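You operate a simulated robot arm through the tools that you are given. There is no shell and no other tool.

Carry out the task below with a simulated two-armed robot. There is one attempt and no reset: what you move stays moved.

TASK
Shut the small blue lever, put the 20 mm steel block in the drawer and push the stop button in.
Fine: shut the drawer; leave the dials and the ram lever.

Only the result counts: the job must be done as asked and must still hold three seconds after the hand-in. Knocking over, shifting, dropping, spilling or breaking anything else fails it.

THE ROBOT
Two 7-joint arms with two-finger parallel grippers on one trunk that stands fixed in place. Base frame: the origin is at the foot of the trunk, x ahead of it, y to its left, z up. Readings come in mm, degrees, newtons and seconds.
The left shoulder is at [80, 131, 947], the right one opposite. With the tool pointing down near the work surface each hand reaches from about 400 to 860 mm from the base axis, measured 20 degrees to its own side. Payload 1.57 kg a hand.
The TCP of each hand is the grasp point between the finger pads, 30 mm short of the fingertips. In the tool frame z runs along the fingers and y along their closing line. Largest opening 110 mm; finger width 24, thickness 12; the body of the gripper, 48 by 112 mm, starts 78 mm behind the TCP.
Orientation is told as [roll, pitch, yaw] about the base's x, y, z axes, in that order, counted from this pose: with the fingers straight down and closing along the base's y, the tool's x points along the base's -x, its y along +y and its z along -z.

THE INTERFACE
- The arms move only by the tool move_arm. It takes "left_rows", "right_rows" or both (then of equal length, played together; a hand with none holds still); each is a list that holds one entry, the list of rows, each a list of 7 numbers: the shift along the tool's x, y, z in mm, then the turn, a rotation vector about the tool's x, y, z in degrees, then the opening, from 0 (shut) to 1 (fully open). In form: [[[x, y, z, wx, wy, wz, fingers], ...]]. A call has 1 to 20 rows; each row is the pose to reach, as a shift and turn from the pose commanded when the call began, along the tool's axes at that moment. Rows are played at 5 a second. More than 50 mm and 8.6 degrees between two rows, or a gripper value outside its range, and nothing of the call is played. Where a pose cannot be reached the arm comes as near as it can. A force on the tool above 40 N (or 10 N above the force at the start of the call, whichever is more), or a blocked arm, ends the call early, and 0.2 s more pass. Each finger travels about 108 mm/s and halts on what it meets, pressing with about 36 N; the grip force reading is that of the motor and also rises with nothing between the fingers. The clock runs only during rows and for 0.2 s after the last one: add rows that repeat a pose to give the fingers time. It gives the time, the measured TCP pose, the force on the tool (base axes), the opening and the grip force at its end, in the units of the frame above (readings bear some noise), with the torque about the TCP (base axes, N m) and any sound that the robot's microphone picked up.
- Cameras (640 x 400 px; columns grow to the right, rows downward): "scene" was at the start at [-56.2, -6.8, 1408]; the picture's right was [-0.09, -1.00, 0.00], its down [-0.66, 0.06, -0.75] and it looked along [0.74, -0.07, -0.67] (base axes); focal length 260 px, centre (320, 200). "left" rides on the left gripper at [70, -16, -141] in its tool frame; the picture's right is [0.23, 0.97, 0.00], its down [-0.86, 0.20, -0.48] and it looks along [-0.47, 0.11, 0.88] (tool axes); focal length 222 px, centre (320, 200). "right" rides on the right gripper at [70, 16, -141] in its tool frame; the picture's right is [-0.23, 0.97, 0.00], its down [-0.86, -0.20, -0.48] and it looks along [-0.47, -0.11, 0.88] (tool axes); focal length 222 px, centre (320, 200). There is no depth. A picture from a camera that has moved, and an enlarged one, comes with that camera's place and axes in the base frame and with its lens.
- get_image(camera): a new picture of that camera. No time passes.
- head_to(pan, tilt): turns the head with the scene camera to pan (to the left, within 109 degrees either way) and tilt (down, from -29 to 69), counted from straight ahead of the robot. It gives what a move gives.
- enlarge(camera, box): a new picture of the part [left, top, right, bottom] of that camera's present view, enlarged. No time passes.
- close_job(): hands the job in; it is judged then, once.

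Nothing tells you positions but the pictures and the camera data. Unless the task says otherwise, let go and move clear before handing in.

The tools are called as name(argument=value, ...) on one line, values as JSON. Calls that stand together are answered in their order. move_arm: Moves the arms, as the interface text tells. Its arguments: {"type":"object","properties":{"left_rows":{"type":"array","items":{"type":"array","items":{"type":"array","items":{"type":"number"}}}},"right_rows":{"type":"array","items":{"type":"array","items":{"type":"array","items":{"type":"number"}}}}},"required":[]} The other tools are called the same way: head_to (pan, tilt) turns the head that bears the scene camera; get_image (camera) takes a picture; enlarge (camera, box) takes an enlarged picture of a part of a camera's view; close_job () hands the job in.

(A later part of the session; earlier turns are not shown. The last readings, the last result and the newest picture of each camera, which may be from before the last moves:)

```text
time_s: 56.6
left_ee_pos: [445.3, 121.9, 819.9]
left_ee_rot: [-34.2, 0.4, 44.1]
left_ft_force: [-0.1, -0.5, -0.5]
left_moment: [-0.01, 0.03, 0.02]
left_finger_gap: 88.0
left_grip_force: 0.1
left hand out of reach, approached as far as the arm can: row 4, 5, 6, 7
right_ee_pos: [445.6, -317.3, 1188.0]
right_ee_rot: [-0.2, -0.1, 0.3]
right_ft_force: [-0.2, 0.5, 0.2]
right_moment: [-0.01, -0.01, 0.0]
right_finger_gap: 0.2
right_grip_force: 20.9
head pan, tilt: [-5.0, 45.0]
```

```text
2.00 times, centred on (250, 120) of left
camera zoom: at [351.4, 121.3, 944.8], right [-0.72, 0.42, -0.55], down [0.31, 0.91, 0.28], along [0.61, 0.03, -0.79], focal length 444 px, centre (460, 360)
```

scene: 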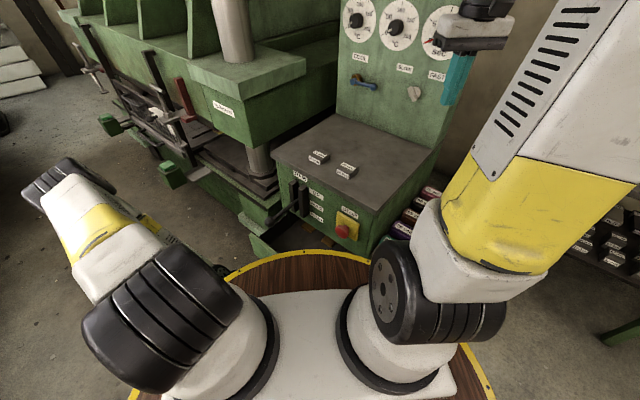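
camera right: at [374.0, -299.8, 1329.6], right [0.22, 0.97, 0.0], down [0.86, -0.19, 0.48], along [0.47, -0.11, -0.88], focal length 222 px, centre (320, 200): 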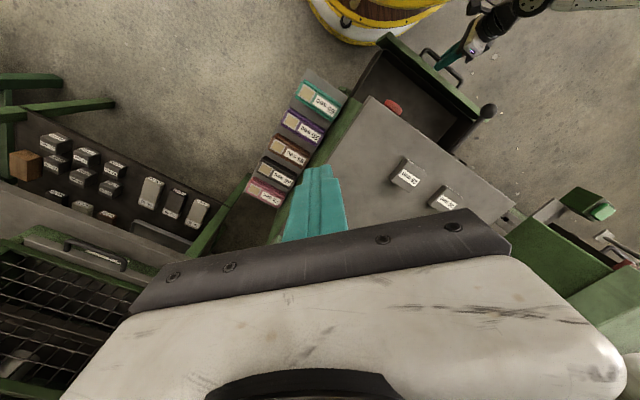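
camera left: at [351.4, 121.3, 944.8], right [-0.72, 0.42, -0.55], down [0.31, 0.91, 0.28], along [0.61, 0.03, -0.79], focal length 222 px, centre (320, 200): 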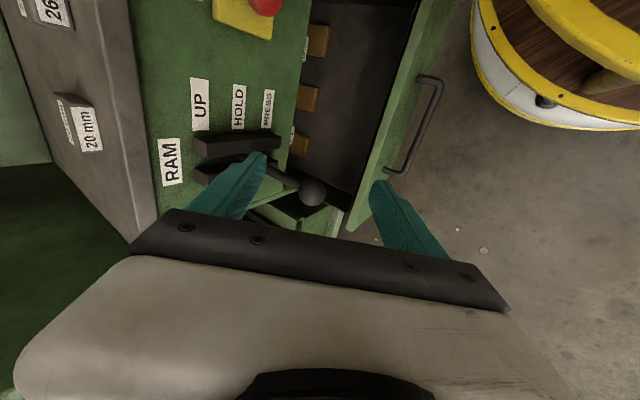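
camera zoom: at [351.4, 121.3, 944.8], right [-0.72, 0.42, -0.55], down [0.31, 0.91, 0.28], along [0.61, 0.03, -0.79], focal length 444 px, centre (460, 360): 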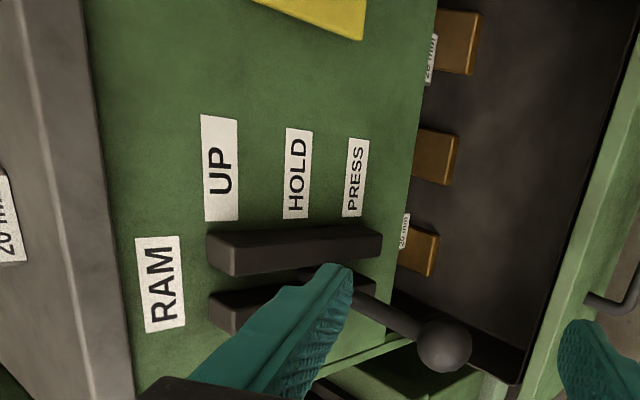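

The front half of the drawer floor is free. Now I'll roll the left hand back and make it upright, ready to pick up the 20 mm block.

move_arm(left_rows=[[[0, -10, -5, 0, 0, 0, 0.8], [0, -30, -12, 0, 0, 8, 0.8], [0, -50, -20, 0, 0, 16, 0.8], [0, -67, -27, 0, 0, 24, 0.8], [0, -67, -27, 0, 0, 32, 0.8], [0, -67, -27, 0, 0, 40, 0.8], [0, -67, -27, 0, 0, 48, 0.8], [0, -67, -27, 0, 0, 56, 0.8], [0, -67, -27, 0, 0, 64, 0.8], [0, -67, -27, 0, 0, 72, 0.8], [0, -67, -27, 0, 0, 80, 0.8], [0, -67, -27, 0, 0, 88, 0.8], [0, -67, -27, 0, 0, 90, 0.8], [0, -67, -27, 0, 0, 90, 0.8]]])

get_image(camera="scene")

```text
time_s: 59.6
left_ee_pos: [471.8, 90.8, 878.6]
left_ee_rot: [-0.2, -34.4, -45.9]
left_ft_force: [-0.6, -0.1, -0.7]
left_moment: [0.0, -0.05, 0.03]
left_finger_gap: 88.0
left_grip_force: 0.1
right_ee_pos: [444.5, -317.3, 1188.2]
right_ee_rot: [0.0, -0.1, 0.3]
right_ft_force: [-0.6, 0.8, -0.3]
right_moment: [0.0, -0.03, 0.01]
right_finger_gap: 0.1
right_grip_force: 21.1
head pan, tilt: [-5.0, 45.0]
```

```text
taken
```

scene: 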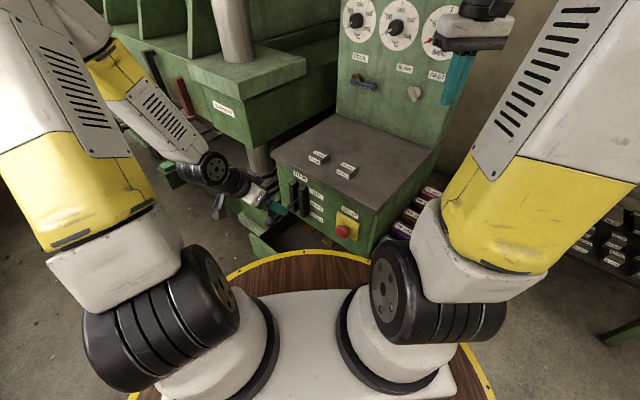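

Next I'll bring the tool upright while rising to about z 1020.

move_arm(left_rows=[[[-16, 0, -23, 0, 7, 0, 0.8], [-32, 0, -46, 0, 14, 0, 0.8], [-48, 0, -69, 0, 21, 0, 0.8], [-64, 0, -92, 0, 28, 0, 0.8], [-79, 0, -115, 0, 34.4, 0, 0.8], [-79, 0, -115, 0, 34.4, 0, 0.8]]])

```text
time_s: 61.0
left_ee_pos: [474.0, 91.6, 1018.7]
left_ee_rot: [-0.2, 0.0, -46.0]
left_ft_force: [0.1, 0.1, -0.2]
left_moment: [0.0, 0.0, 0.03]
left_finger_gap: 88.0
left_grip_force: 0.1
right_ee_pos: [444.5, -317.1, 1188.5]
right_ee_rot: [-0.1, -0.1, 0.2]
right_ft_force: [0.3, 0.7, 0.0]
right_moment: [0.04, 0.0, -0.02]
right_finger_gap: 0.0
right_grip_force: 20.9
head pan, tilt: [-5.0, 45.0]
```

I'll move over the 20 mm block and take a closer look from the hand camera.

move_arm(left_rows=[[[-44, 6, 0, 0, 0, 0, 0.75], [-88, 13, 6, 0, 0, 0, 0.75], [-132, 19, 12, 0, 0, 0, 0.75], [-175, 26, 20, 0, 0, 0, 0.75], [-219, 32, 28, 0, 0, 0, 0.75], [-262, 38.5, 38, 0, 0, 0, 0.75], [-262, 38.5, 38, 0, 0, 0, 0.75]]])

get_image(camera="left")

get_image(camera="scene")

enlarge(camera="left", box=[200, 100, 440, 250])

```text
time_s: 62.6
left_ee_pos: [683.5, -67.4, 979.3]
left_ee_rot: [-0.1, 0.1, -46.0]
left_ft_force: [-0.4, 0.5, 0.2]
left_moment: [-0.02, 0.0, -0.01]
left_finger_gap: 82.3
left_grip_force: 0.1
right_ee_pos: [445.7, -317.0, 1187.8]
right_ee_rot: [-0.1, -0.1, 0.3]
right_ft_force: [-0.8, 0.2, 0.2]
right_moment: [0.01, 0.02, -0.02]
right_finger_gap: 0.0
right_grip_force: 21.9
head pan, tilt: [-5.0, 45.0]
```

```text
taken
camera left: at [624.6, -29.3, 1120.3], right [0.54, 0.84, 0.0], down [0.74, -0.48, 0.48], along [0.4, -0.26, -0.88], focal length 222 px, centre (320, 200)
```

left: 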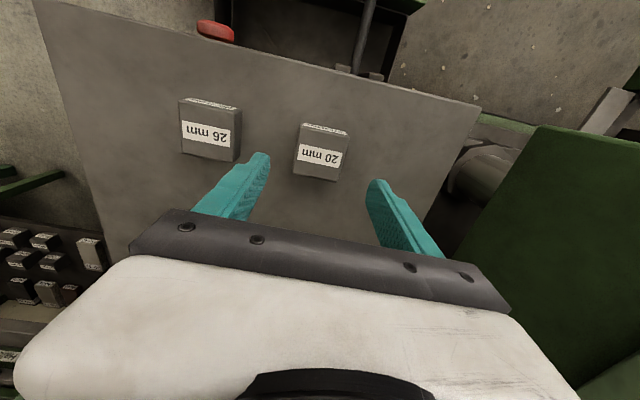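

```text
taken
```

scene: 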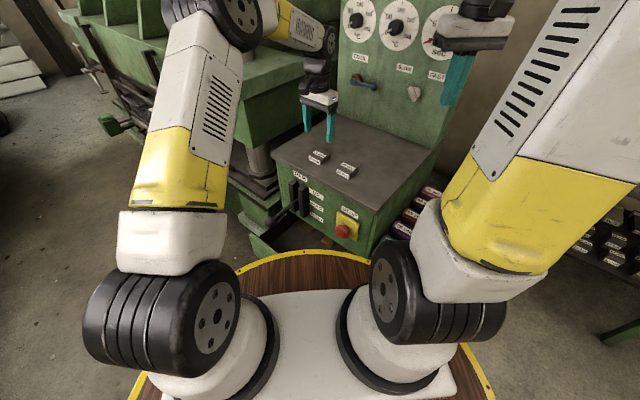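

```text
2.67 times, centred on (320, 175) of left
camera zoom: at [624.6, -29.3, 1120.3], right [0.54, 0.84, 0.0], down [0.74, -0.48, 0.48], along [0.4, -0.26, -0.88], focal length 592 px, centre (320, 267)
```

zoom: 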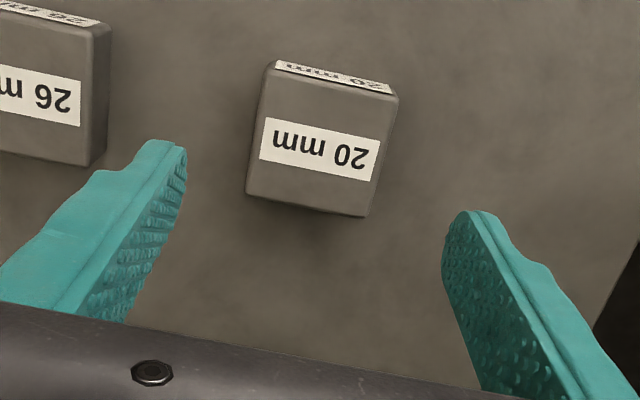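

The block is almost centred between the fingers. I'll descend to about 3 mm above the table and close on it.

move_arm(left_rows=[[[-1.5, 0.5, 30, 0, 0, -1, 0.75], [-3, 1, 58, 0, 0, -2.5, 0.75], [-3.4, 1.2, 78, 0, 0, -2.5, 0.75], [-3.4, 1.2, 87.5, 0, 0, -2.5, 0.75], [-3.4, 1.2, 87.5, 0, 0, -2.5, 0.75]]])

enlarge(camera="left", box=[200, 100, 440, 250])

enlarge(camera="scene", box=[280, 100, 380, 190])

```text
time_s: 63.8
left_ee_pos: [684.9, -70.5, 892.3]
left_ee_rot: [-0.2, 0.1, -43.4]
left_ft_force: [0.4, 0.4, -0.2]
left_moment: [-0.01, 0.01, 0.01]
left_finger_gap: 82.3
left_grip_force: 0.1
right_ee_pos: [445.4, -317.2, 1187.4]
right_ee_rot: [-0.1, -0.1, 0.4]
right_ft_force: [0.0, 0.5, 0.1]
right_moment: [0.04, 0.01, 0.0]
right_finger_gap: 0.0
right_grip_force: 21.4
head pan, tilt: [-5.0, 45.0]
```

```text
2.67 times, centred on (320, 175) of left
camera zoom: at [625.5, -34.8, 1033.0], right [0.5, 0.86, 0.0], down [0.76, -0.44, 0.48], along [0.41, -0.24, -0.88], focal length 592 px, centre (320, 267)
```

zoom: 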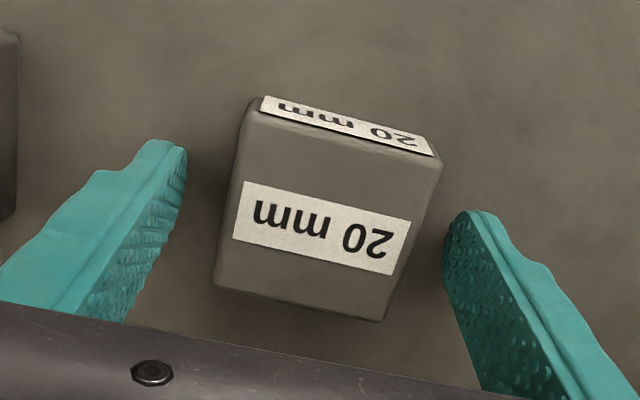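

```text
4.44 times, centred on (330, 145) of scene
camera zoom: at [-58.5, -6.1, 1403.4], right [-0.09, -1.0, 0.0], down [-0.7, 0.06, -0.71], along [0.7, -0.06, -0.71], focal length 1157 px, centre (276, 444)
```

zoom: 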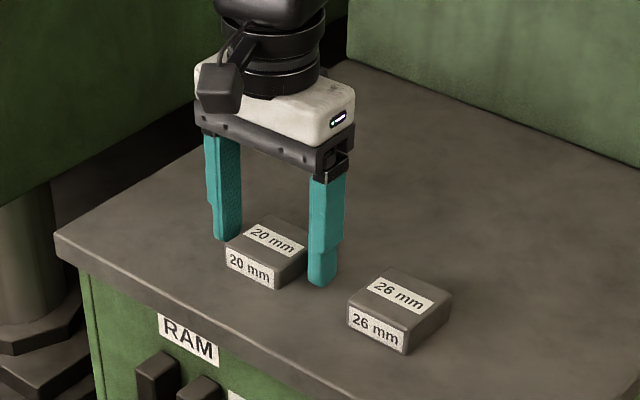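

The block is centred between the fingers. I'll close slowly.

move_arm(left_rows=[[[0, 0, 0, 0, 0, 0, 0.65], [0, 0, 0, 0, 0, 0, 0.55], [0, 0, 0, 0, 0, 0, 0.48], [0, 0, 0, 0, 0, 0, 0.42], [0, 0, 0, 0, 0, 0, 0.35], [0, 0, 0, 0, 0, 0, 0.3], [0, 0, 0, 0, 0, 0, 0.3]]])

enlarge(camera="left", box=[200, 100, 440, 250])

```text
time_s: 65.4
left_ee_pos: [686.1, -71.6, 891.6]
left_ee_rot: [-0.2, 0.1, -43.4]
left_ft_force: [0.6, 0.0, 0.2]
left_moment: [0.13, -0.08, -0.05]
left_finger_gap: 55.3
left_grip_force: 35.8
right_ee_pos: [444.0, -317.2, 1189.0]
right_ee_rot: [-0.1, -0.1, 0.3]
right_ft_force: [0.0, -0.3, 0.0]
right_moment: [0.01, -0.01, 0.0]
right_finger_gap: 0.0
right_grip_force: 21.3
head pan, tilt: [-5.0, 45.0]
```

```text
2.67 times, centred on (320, 175) of left
camera zoom: at [625.5, -34.7, 1033.2], right [0.5, 0.86, 0.0], down [0.76, -0.44, 0.48], along [0.41, -0.24, -0.88], focal length 592 px, centre (320, 267)
```

zoom: 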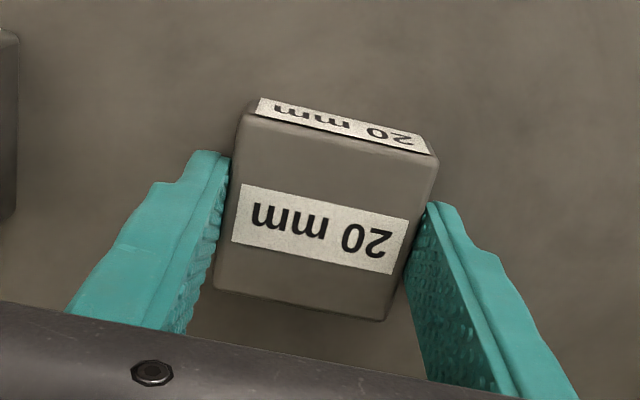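

The block is held (55.3 mm, 36 N). I'll lift it.

move_arm(left_rows=[[[0, 0, -5, 0, 0, 0, 0.3], [0, 0, -30, 0, 0, 0, 0.3], [0, 0, -70, 0, 0, 0, 0.3], [0, 0, -110, 0, 0, 0, 0.3], [0, 0, -110, 0, 0, 0, 0.3]]])

get_image(camera="left")

get_image(camera="scene")

```text
time_s: 66.6
left_ee_pos: [686.5, -71.3, 1002.2]
left_ee_rot: [-0.3, 0.0, -43.5]
left_ft_force: [0.2, 0.3, -0.3]
left_moment: [0.02, -0.03, 0.01]
left_finger_gap: 32.9
left_grip_force: 0.1
right_ee_pos: [444.1, -316.1, 1187.8]
right_ee_rot: [-0.1, 0.0, 0.3]
right_ft_force: [-0.1, 1.5, -0.3]
right_moment: [0.0, -0.01, 0.02]
right_finger_gap: 0.0
right_grip_force: 21.0
head pan, tilt: [-5.0, 45.0]
```

```text
taken
camera left: at [626.7, -35.2, 1143.8], right [0.5, 0.86, 0.0], down [0.76, -0.44, 0.48], along [0.41, -0.24, -0.88], focal length 222 px, centre (320, 200)
```

left: 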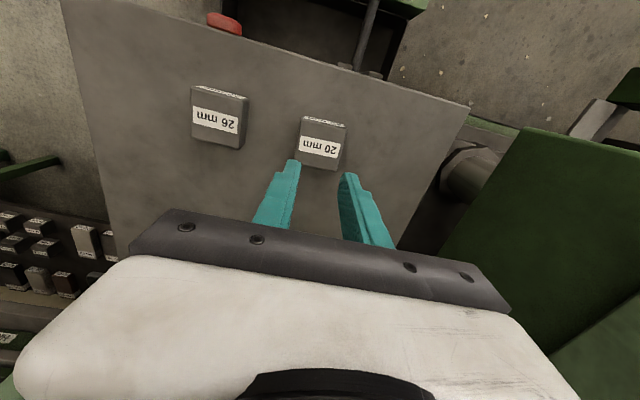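

```text
taken
```

scene: 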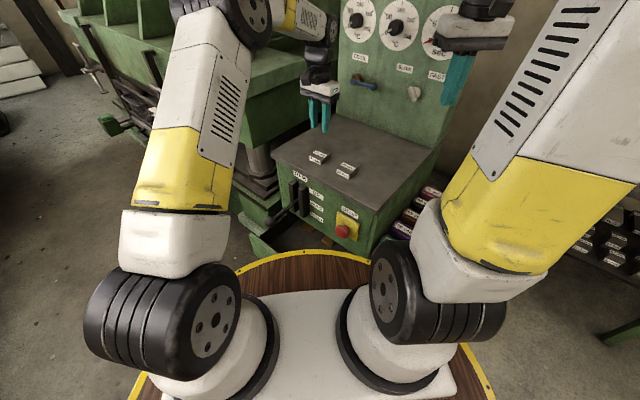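

The block slipped out of the fingers and is still on the table. I'll look at its exact pose before gripping deeper.

enlarge(camera="left", box=[240, 90, 400, 200])

enlarge(camera="scene", box=[300, 140, 360, 185])

enlarge(camera="right", box=[395, 150, 475, 215])

```text
3.64 times, centred on (320, 145) of left
camera zoom: at [626.7, -35.2, 1143.8], right [0.5, 0.86, 0.0], down [0.76, -0.44, 0.48], along [0.41, -0.24, -0.88], focal length 808 px, centre (320, 400)
```

zoom: 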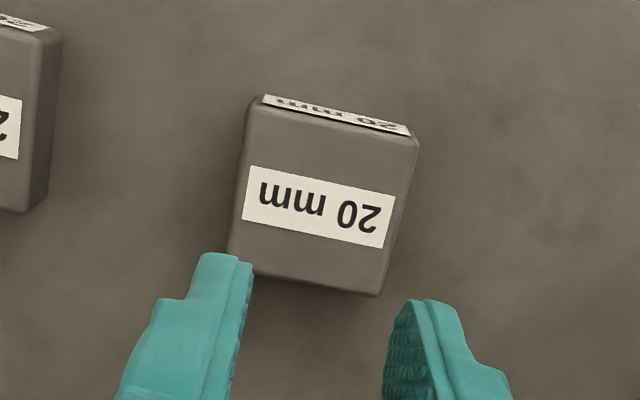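

```text
8.89 times, centred on (330, 162) of scene
camera zoom: at [-58.5, -6.1, 1403.4], right [-0.09, -1.0, 0.0], down [-0.7, 0.06, -0.71], along [0.7, -0.06, -0.71], focal length 2314 px, centre (231, 533)
```

zoom: 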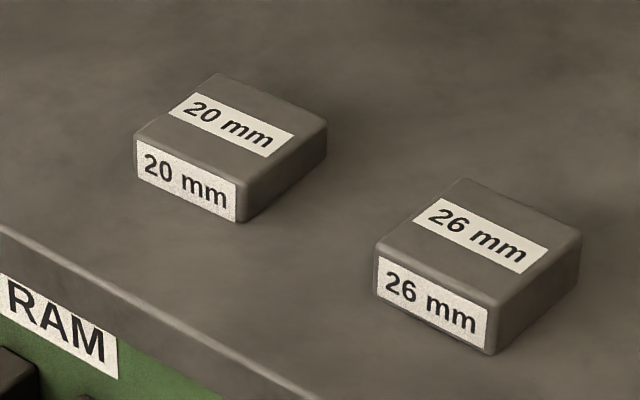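

```text
6.15 times, centred on (435, 182) of right
camera zoom: at [374.2, -299.7, 1329.6], right [0.22, 0.97, 0.0], down [0.86, -0.19, 0.48], along [0.47, -0.11, -0.88], focal length 1367 px, centre (-388, 308)
```

zoom: 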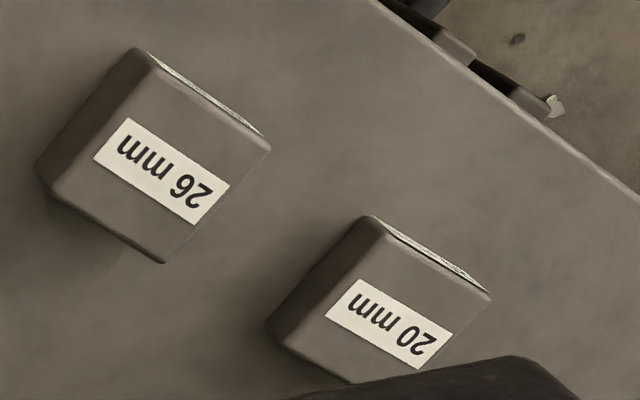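

The block is still centred and is now aligned with the fingers. I'll descend again, feeling for the table so the fingers get as much of its height as possible.

move_arm(left_rows=[[[1, 0, 30, 0, 0, 0, 0.75], [2, 0, 60, 0, 0, 0, 0.75], [2.4, 0, 90, 0, 0, 0, 0.75], [2.4, 0, 106, 0, 0, 0, 0.75], [2.4, 0, 110, 0, 0, 0, 0.75], [2.4, 0, 112, 0, 0, 0, 0.75], [2.4, 0, 113, 0, 0, 0, 0.75], [2.4, 0, 113, 0, 0, 0, 0.75]]])

move_arm(left_rows=[[[0, 0, 1, 0, 0, 0, 0.75], [0, 0, 1, 0, 0, 0, 0.75]]])

```text
time_s: 68.4
left_ee_pos: [685.2, -70.1, 890.8]
left_ee_rot: [-0.1, 0.0, -43.3]
left_ft_force: [-3.9, 2.6, 7.9]
left_moment: [0.36, -0.21, 0.25]
left_finger_gap: 82.3
left_grip_force: 0.0
right_ee_pos: [444.4, -316.4, 1188.8]
right_ee_rot: [-0.1, -0.1, 0.3]
right_ft_force: [-0.2, -0.1, 0.3]
right_moment: [-0.02, 0.02, -0.02]
right_finger_gap: 0.1
right_grip_force: 22.1
head pan, tilt: [-5.0, 45.0]
```

```text
time_s: 69.0
left_ee_pos: [684.7, -70.5, 891.1]
left_ee_rot: [-0.1, -0.1, -43.4]
left_ft_force: [-6.5, 5.2, 21.0]
left_moment: [0.9, -0.37, 0.34]
left_finger_gap: 81.6
left_grip_force: 0.1
right_ee_pos: [444.6, -316.6, 1188.3]
right_ee_rot: [-0.1, -0.3, 0.3]
right_ft_force: [0.6, -0.3, 0.2]
right_moment: [0.04, 0.0, -0.02]
right_finger_gap: 0.0
right_grip_force: 20.9
head pan, tilt: [-5.0, 45.0]
```

Contact shows the table top is at about z 861, so the earlier grip was deep enough. I'll rise 3 mm, close fully with time to settle and lift slowly.

move_arm(left_rows=[[[0, 0, -3.5, 0, 0, 0, 0.75], [0, 0, -3.5, 0, 0, 0, 0.6], [0, 0, -3.5, 0, 0, 0, 0.5], [0, 0, -3.5, 0, 0, 0, 0.3], [0, 0, -3.5, 0, 0, 0, 0.1], [0, 0, -3.5, 0, 0, 0, 0], [0, 0, -3.5, 0, 0, 0, 0], [0, 0, -3.5, 0, 0, 0, 0], [0, 0, -3.5, 0, 0, 0, 0]]])

move_arm(left_rows=[[[0, 0, -1, 0, 0, 0, 0], [0, 0, -3, 0, 0, 0, 0], [0, 0, -5, 0, 0, 0, 0], [0, 0, -7, 0, 0, 0, 0], [0, 0, -10, 0, 0, 0, 0], [0, 0, -10, 0, 0, 0, 0]]])

enlarge(camera="left", box=[200, 100, 440, 250])

enlarge(camera="scene", box=[280, 100, 380, 190])

```text
time_s: 71.0
left_ee_pos: [685.2, -68.9, 892.6]
left_ee_rot: [-0.2, 0.2, -43.4]
left_ft_force: [0.2, -0.5, 0.1]
left_moment: [0.01, 0.01, -0.01]
left_finger_gap: 55.6
left_grip_force: 35.9
right_ee_pos: [443.6, -317.0, 1187.7]
right_ee_rot: [-0.1, -0.1, 0.3]
right_ft_force: [0.2, 0.8, 0.1]
right_moment: [0.02, 0.0, 0.02]
right_finger_gap: 0.0
right_grip_force: 21.1
head pan, tilt: [-5.0, 45.0]
```

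```text
time_s: 72.4
left_ee_pos: [685.5, -69.1, 903.3]
left_ee_rot: [-0.2, 0.0, -43.4]
left_ft_force: [0.3, -0.6, -4.5]
left_moment: [0.01, 0.0, 0.0]
left_finger_gap: 55.8
left_grip_force: 36.1
right_ee_pos: [444.6, -315.8, 1187.7]
right_ee_rot: [0.0, -0.1, 0.4]
right_ft_force: [-0.7, 0.5, 0.1]
right_moment: [-0.01, 0.0, 0.01]
right_finger_gap: 0.0
right_grip_force: 20.8
head pan, tilt: [-5.0, 45.0]
```

```text
2.67 times, centred on (320, 175) of left
camera zoom: at [624.6, -33.2, 1042.8], right [0.5, 0.86, 0.0], down [0.76, -0.44, 0.48], along [0.41, -0.24, -0.88], focal length 592 px, centre (320, 267)
```

zoom: 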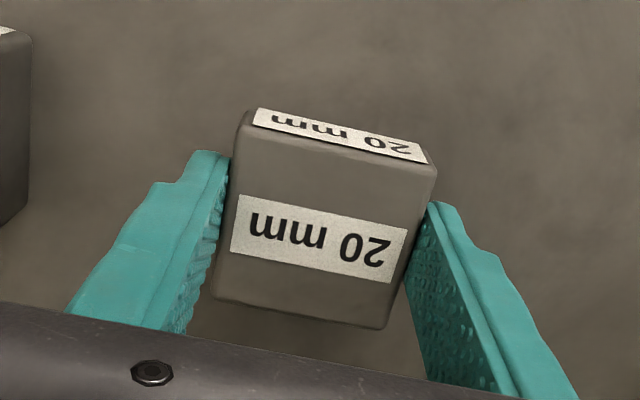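

```text
4.44 times, centred on (330, 145) of scene
camera zoom: at [-58.3, -6.1, 1403.4], right [-0.09, -1.0, 0.0], down [-0.7, 0.06, -0.71], along [0.7, -0.06, -0.71], focal length 1157 px, centre (276, 444)
```

zoom: 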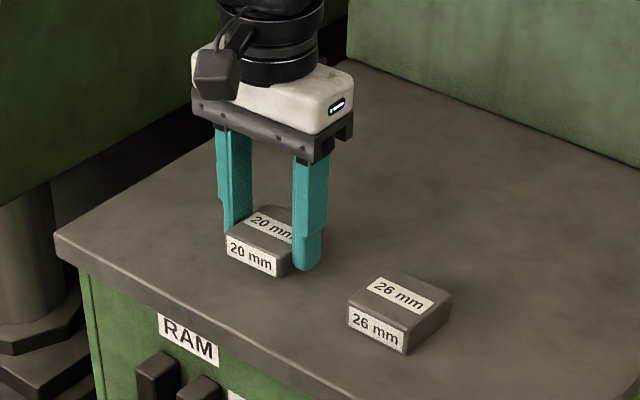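

This time the hand feels the block's weight (4.5 N) with a steady grip. I'll lift further at a gentle pace.

move_arm(left_rows=[[[0, 0, -4, 0, 0, 0, 0], [0, 0, -12, 0, 0, 0, 0], [0, 0, -22, 0, 0, 0, 0], [0, 0, -34, 0, 0, 0, 0], [0, 0, -46, 0, 0, 0, 0], [0, 0, -58, 0, 0, 0, 0], [0, 0, -70, 0, 0, 0, 0], [0, 0, -80, 0, 0, 0, 0], [0, 0, -86, 0, 0, 0, 0], [0, 0, -88, 0, 0, 0, 0]]])

get_image(camera="left")

```text
time_s: 74.6
left_ee_pos: [685.3, -69.5, 989.5]
left_ee_rot: [-0.1, 0.2, -43.3]
left_ft_force: [0.5, 0.4, -4.0]
left_moment: [-0.04, 0.01, 0.01]
left_finger_gap: 55.6
left_grip_force: 36.1
right_ee_pos: [444.4, -316.7, 1190.0]
right_ee_rot: [-0.1, -0.1, 0.2]
right_ft_force: [-0.2, -0.2, -1.0]
right_moment: [0.0, -0.02, 0.02]
right_finger_gap: 0.0
right_grip_force: 21.7
head pan, tilt: [-5.0, 45.0]
```

```text
taken
camera left: at [625.0, -33.6, 1131.0], right [0.5, 0.86, 0.0], down [0.76, -0.44, 0.48], along [0.41, -0.24, -0.88], focal length 222 px, centre (320, 200)
```

left: 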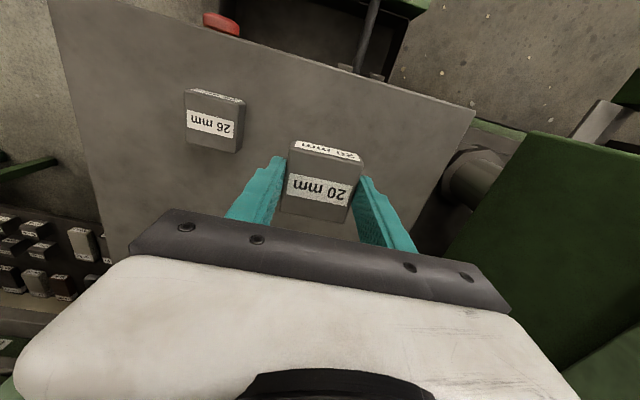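

The block is held securely. I'll carry it out over the open drawer, clear of the ram knob.

move_arm(left_rows=[[[8, -3, 0, 0, 0, 0, 0], [24, -9, 0, 0, 0, 0.5, 0], [44, -17, 2, 0, 0, 1, 0], [66, -25, 4, 0, 0, 1.5, 0], [88, -34, 6, 0, 0, 2, 0], [110, -42, 8, 0, 0, 2.7, 0], [132, -50, 10, 0, 0, 2.7, 0], [154, -59, 12, 0, 0, 2.7, 0], [172, -66, 14, 0, 0, 2.7, 0], [181, -69, 15, 0, 0, 2.7, 0], [184.5, -70.5, 15, 0, 0, 2.7, 0], [184.5, -70.5, 15, 0, 0, 2.7, 0]]])

get_image(camera="left")

get_image(camera="scene")

enlarge(camera="right", box=[330, 10, 520, 130])

```text
time_s: 77.2
left_ee_pos: [502.8, 6.8, 975.3]
left_ee_rot: [-0.1, 0.0, -46.1]
left_ft_force: [0.6, -0.6, -4.5]
left_moment: [0.05, 0.02, 0.0]
left_finger_gap: 55.8
left_grip_force: 35.9
right_ee_pos: [445.4, -316.7, 1188.7]
right_ee_rot: [-0.1, -0.1, 0.4]
right_ft_force: [-0.3, -0.5, -0.2]
right_moment: [-0.01, -0.05, -0.02]
right_finger_gap: 0.3
right_grip_force: 21.3
head pan, tilt: [-5.0, 45.0]
```

```text
taken
camera left: at [444.1, 45.5, 1116.2], right [0.54, 0.84, 0.0], down [0.74, -0.48, 0.48], along [0.4, -0.26, -0.88], focal length 222 px, centre (320, 200)
```

left: 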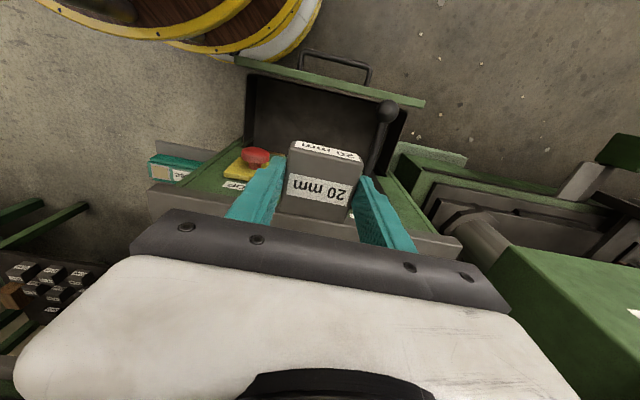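

```text
taken
```

scene: 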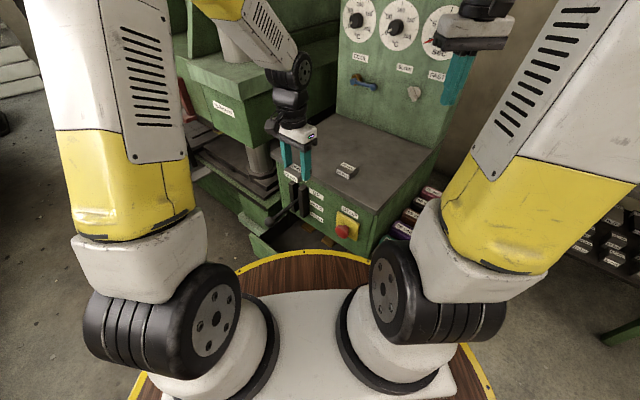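

```text
3.33 times, centred on (425, 70) of right
camera zoom: at [374.3, -299.7, 1329.6], right [0.22, 0.97, 0.0], down [0.86, -0.19, 0.48], along [0.47, -0.11, -0.88], focal length 740 px, centre (-30, 633)
```

zoom: 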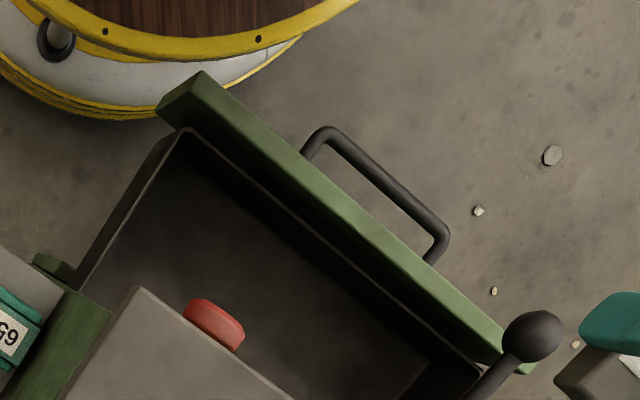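

The block is over the drawer with good clearance to the knob and the front wall. I'll descend in stages, first to about z 700 while shifting 20 mm away from the knob.

move_arm(left_rows=[[[0, -2, 6, 0, 0, 0, 0], [0, -5, 20, 0, 0, 0, 0], [0, -8, 40, 0, 0, 0, 0], [0, -11, 62, 0, 0, 0, 0], [0, -14, 85, 0, 0, 0, 0], [0, -17, 110, 0, 0, 0, 0], [0, -20, 135, 0, 0, 0, 0], [0, -20, 160, 0, 0, 0, 0], [0, -20, 185, 0, 0, 0, 0], [0, -20, 210, 0, 0, 0, 0], [0, -20, 235, 0, 0, 0, 0], [0, -20, 255, 0, 0, 0, 0], [0, -20, 268, 0, 0, 0, 0], [0, -20, 275, 0, 0, 0, 0], [0, -20, 275, 0, 0, 0, 0]]])

get_image(camera="left")

get_image(camera="scene")

enlarge(camera="right", box=[330, 10, 520, 130])

```text
time_s: 80.4
left_ee_pos: [487.1, -8.6, 700.3]
left_ee_rot: [-0.2, 0.1, -46.2]
left_ft_force: [-0.6, -0.3, -4.5]
left_moment: [0.0, 0.02, 0.02]
left_finger_gap: 55.8
left_grip_force: 35.8
right_ee_pos: [444.8, -315.8, 1186.6]
right_ee_rot: [-0.2, -0.1, 0.3]
right_ft_force: [0.7, -0.1, 0.2]
right_moment: [-0.02, 0.0, -0.02]
right_finger_gap: 0.0
right_grip_force: 21.1
head pan, tilt: [-5.0, 45.0]
```

```text
taken
camera left: at [428.4, 31.2, 841.0], right [0.54, 0.84, 0.0], down [0.74, -0.48, 0.48], along [0.4, -0.26, -0.88], focal length 222 px, centre (320, 200)
```

left: 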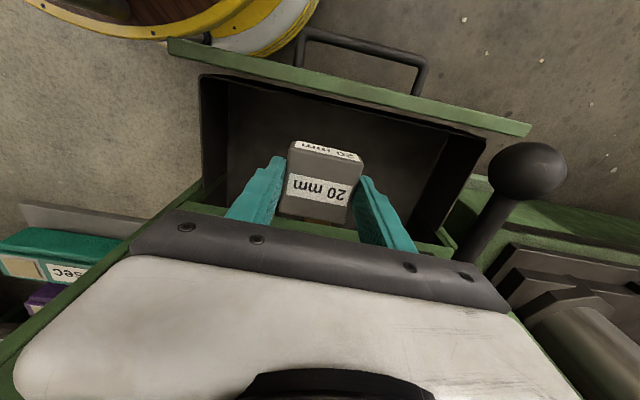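

```text
taken
```

scene: 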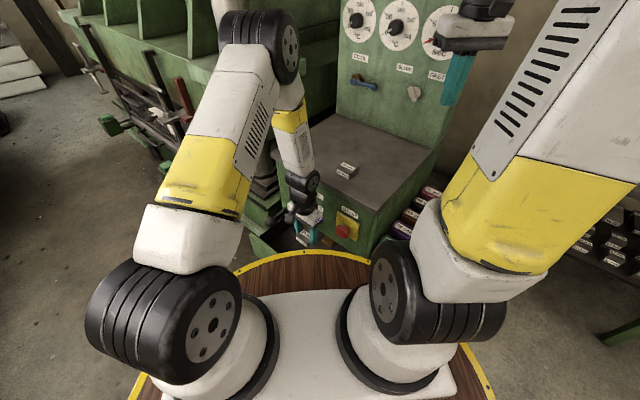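

```text
3.33 times, centred on (425, 70) of right
camera zoom: at [374.3, -299.7, 1329.6], right [0.22, 0.97, 0.0], down [0.86, -0.19, 0.48], along [0.47, -0.11, -0.88], focal length 740 px, centre (-30, 633)
```

zoom: 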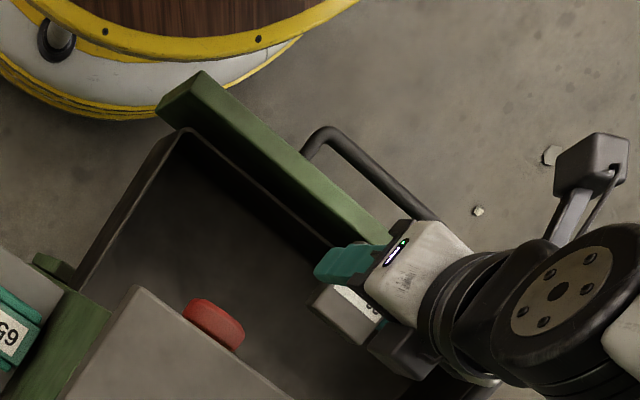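

All clear. I'll descend to about z 530, with the block's bottom then near z 498.

move_arm(left_rows=[[[0, 0, 6, 0, 0, 0, 0], [0, 0, 20, 0, 0, 0, 0], [0, 0, 40, 0, 0, 0, 0], [0, 0, 62, 0, 0, 0, 0], [0, 0, 85, 0, 0, 0, 0], [0, 0, 108, 0, 0, 0, 0], [0, 0, 130, 0, 0, 0, 0], [0, 0, 150, 0, 0, 0, 0], [0, 0, 163, 0, 0, 0, 0], [0, 0, 170, 0, 0, 0, 0], [0, 0, 170, 0, 0, 0, 0]]])

get_image(camera="left")

get_image(camera="scene")

enlarge(camera="right", box=[330, 10, 520, 130])

```text
time_s: 82.8
left_ee_pos: [486.6, -9.7, 528.6]
left_ee_rot: [-0.3, 0.0, -46.1]
left_ft_force: [-0.9, -0.6, -5.5]
left_moment: [0.02, -0.01, 0.01]
left_finger_gap: 55.6
left_grip_force: 35.9
right_ee_pos: [443.8, -316.4, 1188.2]
right_ee_rot: [-0.2, -0.1, 0.3]
right_ft_force: [-0.4, 0.0, -0.9]
right_moment: [0.0, -0.03, 0.02]
right_finger_gap: 0.4
right_grip_force: 21.4
head pan, tilt: [-5.0, 45.0]
```

```text
taken
camera left: at [428.8, 30.5, 670.6], right [0.54, 0.84, 0.0], down [0.74, -0.48, 0.48], along [0.4, -0.26, -0.88], focal length 222 px, centre (320, 200)
```

left: 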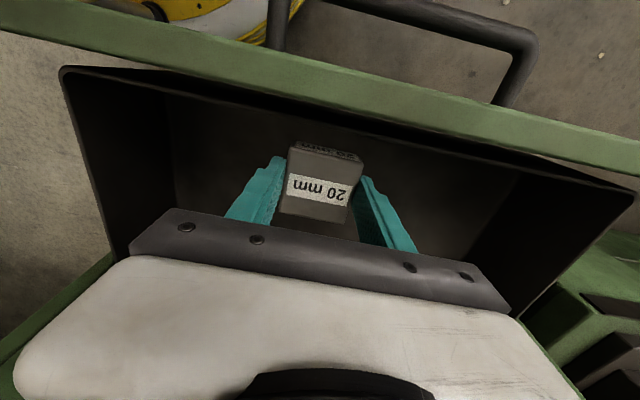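

```text
taken
```

scene: 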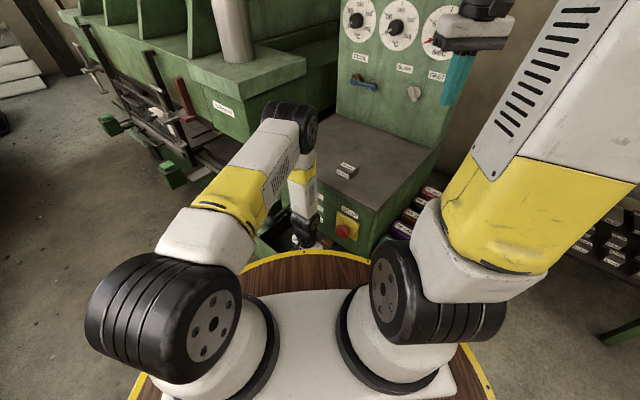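

```text
3.33 times, centred on (425, 70) of right
camera zoom: at [374.3, -299.7, 1329.6], right [0.22, 0.97, 0.0], down [0.86, -0.19, 0.48], along [0.47, -0.11, -0.88], focal length 740 px, centre (-30, 633)
```

zoom: 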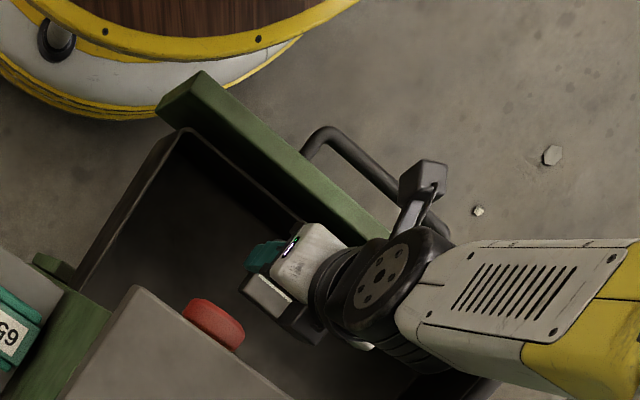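

The block is well inside the drawer box with free floor below. I'll lower in smaller steps and watch the force for contact.

move_arm(left_rows=[[[0, 0, 6, 0, 0, 0, 0], [0, 0, 13, 0, 0, 0, 0], [0, 0, 20, 0, 0, 0, 0], [0, 0, 26, 0, 0, 0, 0], [0, 0, 31, 0, 0, 0, 0], [0, 0, 35, 0, 0, 0, 0], [0, 0, 35, 0, 0, 0, 0]]])

get_image(camera="left")

```text
time_s: 84.4
left_ee_pos: [488.1, -7.3, 494.1]
left_ee_rot: [-0.2, 0.0, -46.0]
left_ft_force: [0.1, 1.0, -4.8]
left_moment: [0.02, 0.0, 0.02]
left_finger_gap: 55.6
left_grip_force: 36.5
right_ee_pos: [444.8, -317.4, 1187.4]
right_ee_rot: [0.0, -0.1, 0.2]
right_ft_force: [0.0, 0.1, -0.2]
right_moment: [-0.01, -0.01, 0.01]
right_finger_gap: 0.0
right_grip_force: 21.2
head pan, tilt: [-5.0, 45.0]
```

```text
taken
camera left: at [428.5, 30.6, 635.7], right [0.54, 0.84, 0.0], down [0.74, -0.48, 0.48], along [0.4, -0.26, -0.88], focal length 222 px, centre (320, 200)
```

left: 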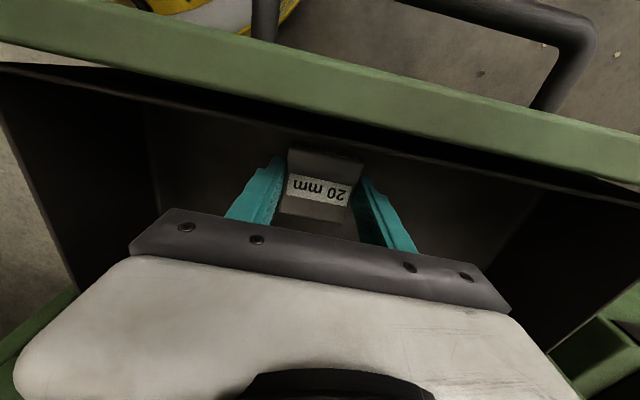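

No contact yet. I'll continue in 3 mm steps.

move_arm(left_rows=[[[0, 0, 3, 0, 0, 0, 0], [0, 0, 6, 0, 0, 0, 0], [0, 0, 9, 0, 0, 0, 0], [0, 0, 12, 0, 0, 0, 0], [0, 0, 15, 0, 0, 0, 0], [0, 0, 15, 0, 0, 0, 0]]])

```text
time_s: 85.8
left_ee_pos: [487.6, -9.8, 479.1]
left_ee_rot: [-0.3, 0.0, -46.1]
left_ft_force: [0.3, 0.2, -4.2]
left_moment: [0.02, 0.02, 0.01]
left_finger_gap: 55.5
left_grip_force: 35.9
right_ee_pos: [443.8, -317.1, 1188.9]
right_ee_rot: [-0.2, -0.2, 0.2]
right_ft_force: [0.9, 0.1, 0.2]
right_moment: [0.03, 0.02, 0.01]
right_finger_gap: 0.0
right_grip_force: 21.3
head pan, tilt: [-5.0, 45.0]
```

move_arm(left_rows=[[[0, 0, 2.5, 0, 0, 0, 0], [0, 0, 5, 0, 0, 0, 0], [0, 0, 7.5, 0, 0, 0, 0], [0, 0, 10, 0, 0, 0, 0], [0, 0, 10, 0, 0, 0, 0]]])

get_image(camera="left")

```text
time_s: 87.0
left_ee_pos: [486.1, -8.6, 471.9]
left_ee_rot: [-0.1, 0.1, -46.2]
left_ft_force: [0.0, 0.3, -4.8]
left_moment: [0.01, 0.01, -0.03]
left_finger_gap: 55.8
left_grip_force: 35.6
right_ee_pos: [444.3, -318.2, 1188.2]
right_ee_rot: [0.0, 0.0, 0.3]
right_ft_force: [0.4, 0.4, 0.6]
right_moment: [0.0, -0.01, 0.01]
right_finger_gap: 0.0
right_grip_force: 21.4
head pan, tilt: [-5.0, 45.0]
```

```text
taken
camera left: at [428.5, 30.5, 611.0], right [0.54, 0.84, 0.0], down [0.74, -0.48, 0.48], along [0.4, -0.26, -0.88], focal length 222 px, centre (320, 200)
```

left: 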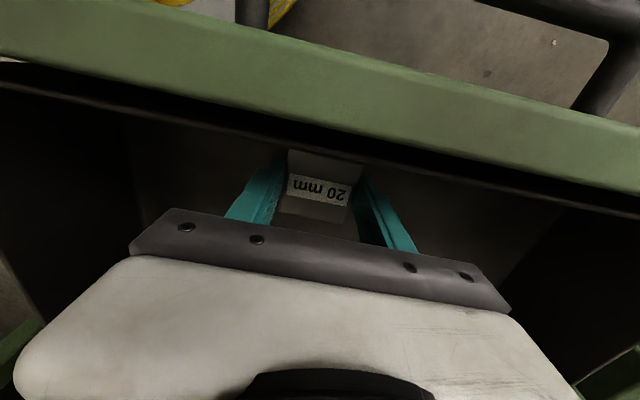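

Still no contact. I'll continue down in 2.5 mm steps, with the camera housing still well above the drawer lip.

move_arm(left_rows=[[[0, 0, 2.5, 0, 0, 0, 0], [0, 0, 5, 0, 0, 0, 0], [0, 0, 7.5, 0, 0, 0, 0], [0, 0, 10, 0, 0, 0, 0], [0, 0, 10, 0, 0, 0, 0]]])

```text
time_s: 88.2
left_ee_pos: [485.9, -8.7, 460.1]
left_ee_rot: [-0.2, 0.0, -46.1]
left_ft_force: [0.7, -0.3, -4.1]
left_moment: [-0.04, 0.04, -0.02]
left_finger_gap: 55.8
left_grip_force: 35.8
right_ee_pos: [445.4, -316.1, 1188.2]
right_ee_rot: [0.0, -0.1, 0.3]
right_ft_force: [-0.5, 1.0, 0.1]
right_moment: [-0.01, 0.0, 0.01]
right_finger_gap: 0.1
right_grip_force: 21.3
head pan, tilt: [-5.0, 45.0]
```

move_arm(left_rows=[[[0, 0, 2.5, 0, 0, 0, 0], [0, 0, 5, 0, 0, 0, 0], [0, 0, 7.5, 0, 0, 0, 0], [0, 0, 7.5, 0, 0, 0, 0]]])

enlarge(camera="left", box=[200, 100, 440, 250])

get_image(camera="scene")

```text
time_s: 89.0
left_ee_pos: [489.2, -10.9, 456.9]
left_ee_rot: [-0.1, -0.2, -46.0]
left_ft_force: [-4.0, -1.3, 8.7]
left_moment: [0.48, -0.03, 0.09]
left_finger_gap: 55.7
left_grip_force: 36.2
right_ee_pos: [443.8, -318.1, 1189.3]
right_ee_rot: [-0.1, -0.3, 0.3]
right_ft_force: [-0.3, 0.2, -0.4]
right_moment: [0.01, -0.03, 0.02]
right_finger_gap: 0.0
right_grip_force: 21.1
head pan, tilt: [-5.0, 45.0]
stopped in row 3 (left hand): the force on the tool passed its limit at 49 N (the readings are from after the stop); the commanded pose is now the measured one
```

```text
2.67 times, centred on (320, 175) of left
camera zoom: at [429.6, 28.9, 596.7], right [0.54, 0.84, 0.0], down [0.74, -0.48, 0.48], along [0.4, -0.26, -0.88], focal length 592 px, centre (320, 267)
```

zoom: 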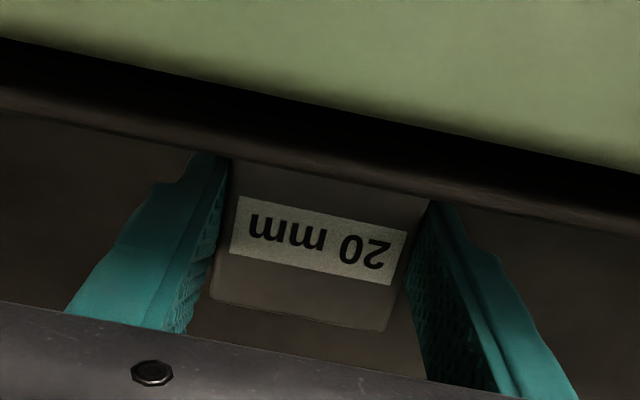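

```text
taken
```

scene: 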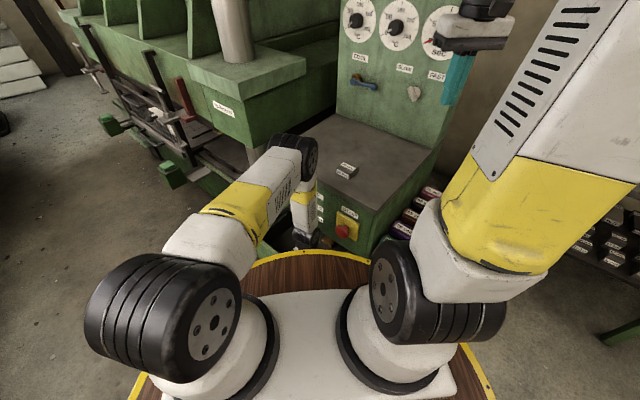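

Contact: the block is on the drawer floor (floor near z 425). I'll open the fingers and look.

move_arm(left_rows=[[[0, 0, -0.5, 0, 0, 0, 0.45], [0, 0, -0.5, 0, 0, 0, 0.52], [0, 0, -0.5, 0, 0, 0, 0.6], [0, 0, -0.5, 0, 0, 0, 0.68], [0, 0, -0.5, 0, 0, 0, 0.68]]])

enlarge(camera="left", box=[200, 100, 440, 250])

```text
time_s: 90.2
left_ee_pos: [489.2, -11.3, 456.5]
left_ee_rot: [-0.1, -0.2, -46.1]
left_ft_force: [-0.2, -0.3, 1.4]
left_moment: [0.04, -0.07, -0.01]
left_finger_gap: 75.5
left_grip_force: 0.5
right_ee_pos: [444.3, -317.0, 1189.0]
right_ee_rot: [-0.1, -0.1, 0.2]
right_ft_force: [-0.9, -0.5, -0.1]
right_moment: [-0.01, -0.02, -0.01]
right_finger_gap: 0.0
right_grip_force: 20.9
head pan, tilt: [-5.0, 45.0]
```

```text
2.67 times, centred on (320, 175) of left
camera zoom: at [430.2, 29.4, 596.7], right [0.54, 0.84, 0.0], down [0.74, -0.48, 0.48], along [0.4, -0.26, -0.88], focal length 592 px, centre (320, 267)
```

zoom: 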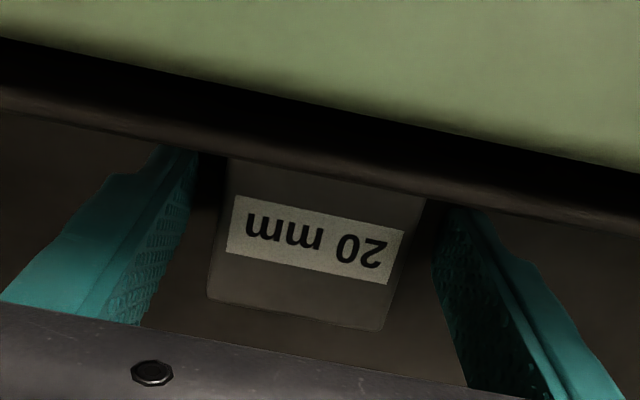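

The block is released and sits flat. I'll lift the hand straight up out of the drawer.

move_arm(left_rows=[[[0, 0, -10, 0, 0, 0, 0.68], [0, 0, -25, 0, 0, 0, 0.68], [0, 0, -55, 0, 0, 0, 0.68], [0, 0, -95, 0, 0, 0, 0.68], [0, 0, -135, 0, 0, 0, 0.68], [0, 0, -175, 0, 0, 0, 0.68], [0, 0, -215, 0, 0, 0, 0.68], [0, 0, -255, 0, 0, 0, 0.68], [0, 0, -255, 0, 0, 0, 0.68]]])

get_image(camera="left")

get_image(camera="scene")

enlarge(camera="right", box=[330, 10, 520, 130])

```text
time_s: 92.2
left_ee_pos: [488.8, -9.1, 712.3]
left_ee_rot: [-0.1, 0.0, -46.2]
left_ft_force: [0.2, 0.4, 0.9]
left_moment: [0.02, 0.02, -0.01]
left_finger_gap: 75.1
left_grip_force: 0.0
right_ee_pos: [445.3, -316.4, 1187.4]
right_ee_rot: [-0.2, -0.1, 0.3]
right_ft_force: [0.1, -0.1, -0.5]
right_moment: [0.01, 0.0, -0.02]
right_finger_gap: 0.2
right_grip_force: 21.1
head pan, tilt: [-5.0, 45.0]
```

```text
taken
camera left: at [429.6, 30.4, 852.2], right [0.54, 0.84, 0.0], down [0.74, -0.48, 0.48], along [0.4, -0.26, -0.88], focal length 222 px, centre (320, 200)
```

left: 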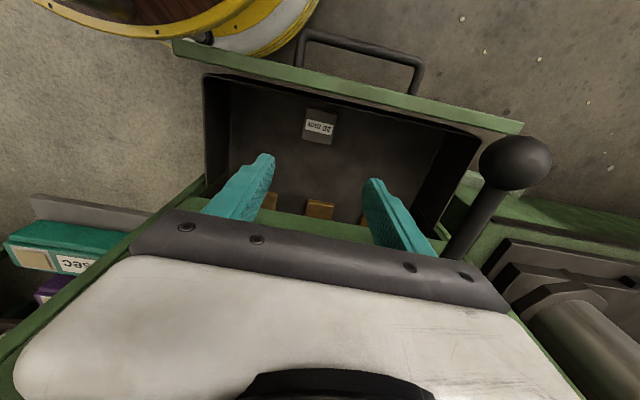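

```text
taken
```

scene: 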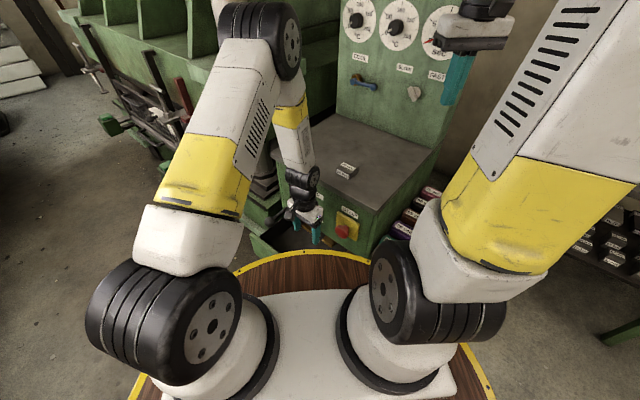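

```text
3.33 times, centred on (425, 70) of right
camera zoom: at [374.2, -299.7, 1329.6], right [0.22, 0.97, 0.0], down [0.86, -0.19, 0.48], along [0.47, -0.11, -0.88], focal length 740 px, centre (-30, 633)
```

zoom: 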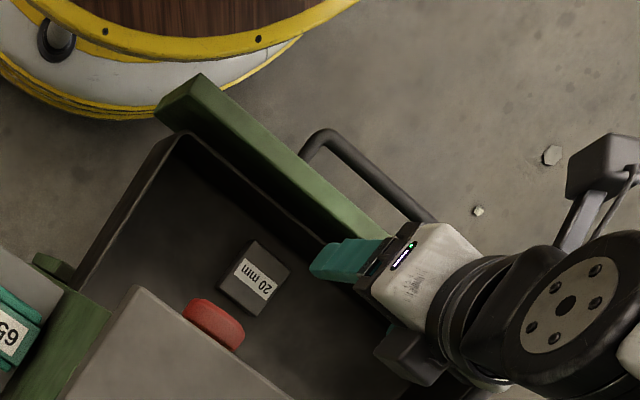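

The 20 mm block lies flat inside the drawer. Next I'll close the fingers, move the hand out in front of the drawer and tilt it 20°, ready to push the drawer shut by its handle.

move_arm(left_rows=[[[0, 0, -20, 0, 0, 0, 0.5], [40, 5, -20, 0, 0, 0, 0.2], [85, 10, -20, 0, 0, 0, 0], [130, 15, -20, 0, -7, 0, 0], [165, 20, -20, 0, -14, 0, 0], [181, 20, -20, 0, -20, 0, 0], [181, 20, -20, 0, -20, 0, 0]]])

get_image(camera="left")

get_image(camera="scene")

```text
time_s: 93.8
left_ee_pos: [386.9, 136.4, 726.0]
left_ee_rot: [-0.3, -20.2, -46.1]
left_ft_force: [-0.2, 0.3, 0.3]
left_moment: [0.01, 0.0, 0.01]
left_finger_gap: 0.1
left_grip_force: 21.2
left hand out of reach, approached as far as the arm can: row 6, 7
right_ee_pos: [443.8, -316.8, 1187.2]
right_ee_rot: [0.0, -0.1, 0.3]
right_ft_force: [-0.9, -0.2, 0.6]
right_moment: [0.01, -0.05, -0.02]
right_finger_gap: 0.0
right_grip_force: 21.6
head pan, tilt: [-5.0, 45.0]
```

```text
taken
camera left: at [297.2, 207.2, 834.2], right [0.55, 0.83, -0.08], down [0.59, -0.32, 0.74], along [0.59, -0.46, -0.66], focal length 222 px, centre (320, 200)
```

left: 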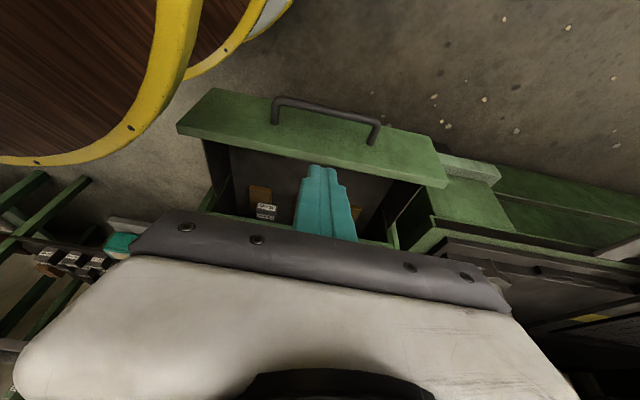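

```text
taken
```

scene: 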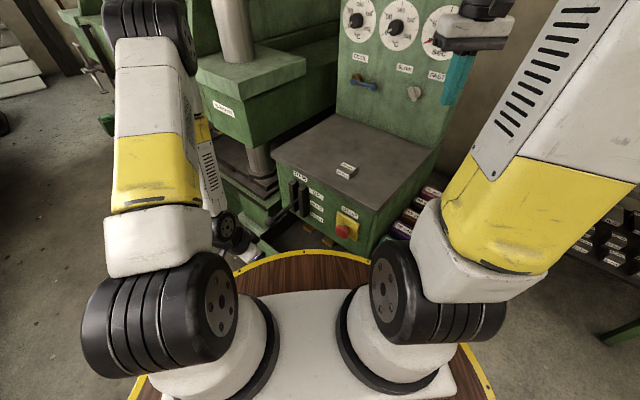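

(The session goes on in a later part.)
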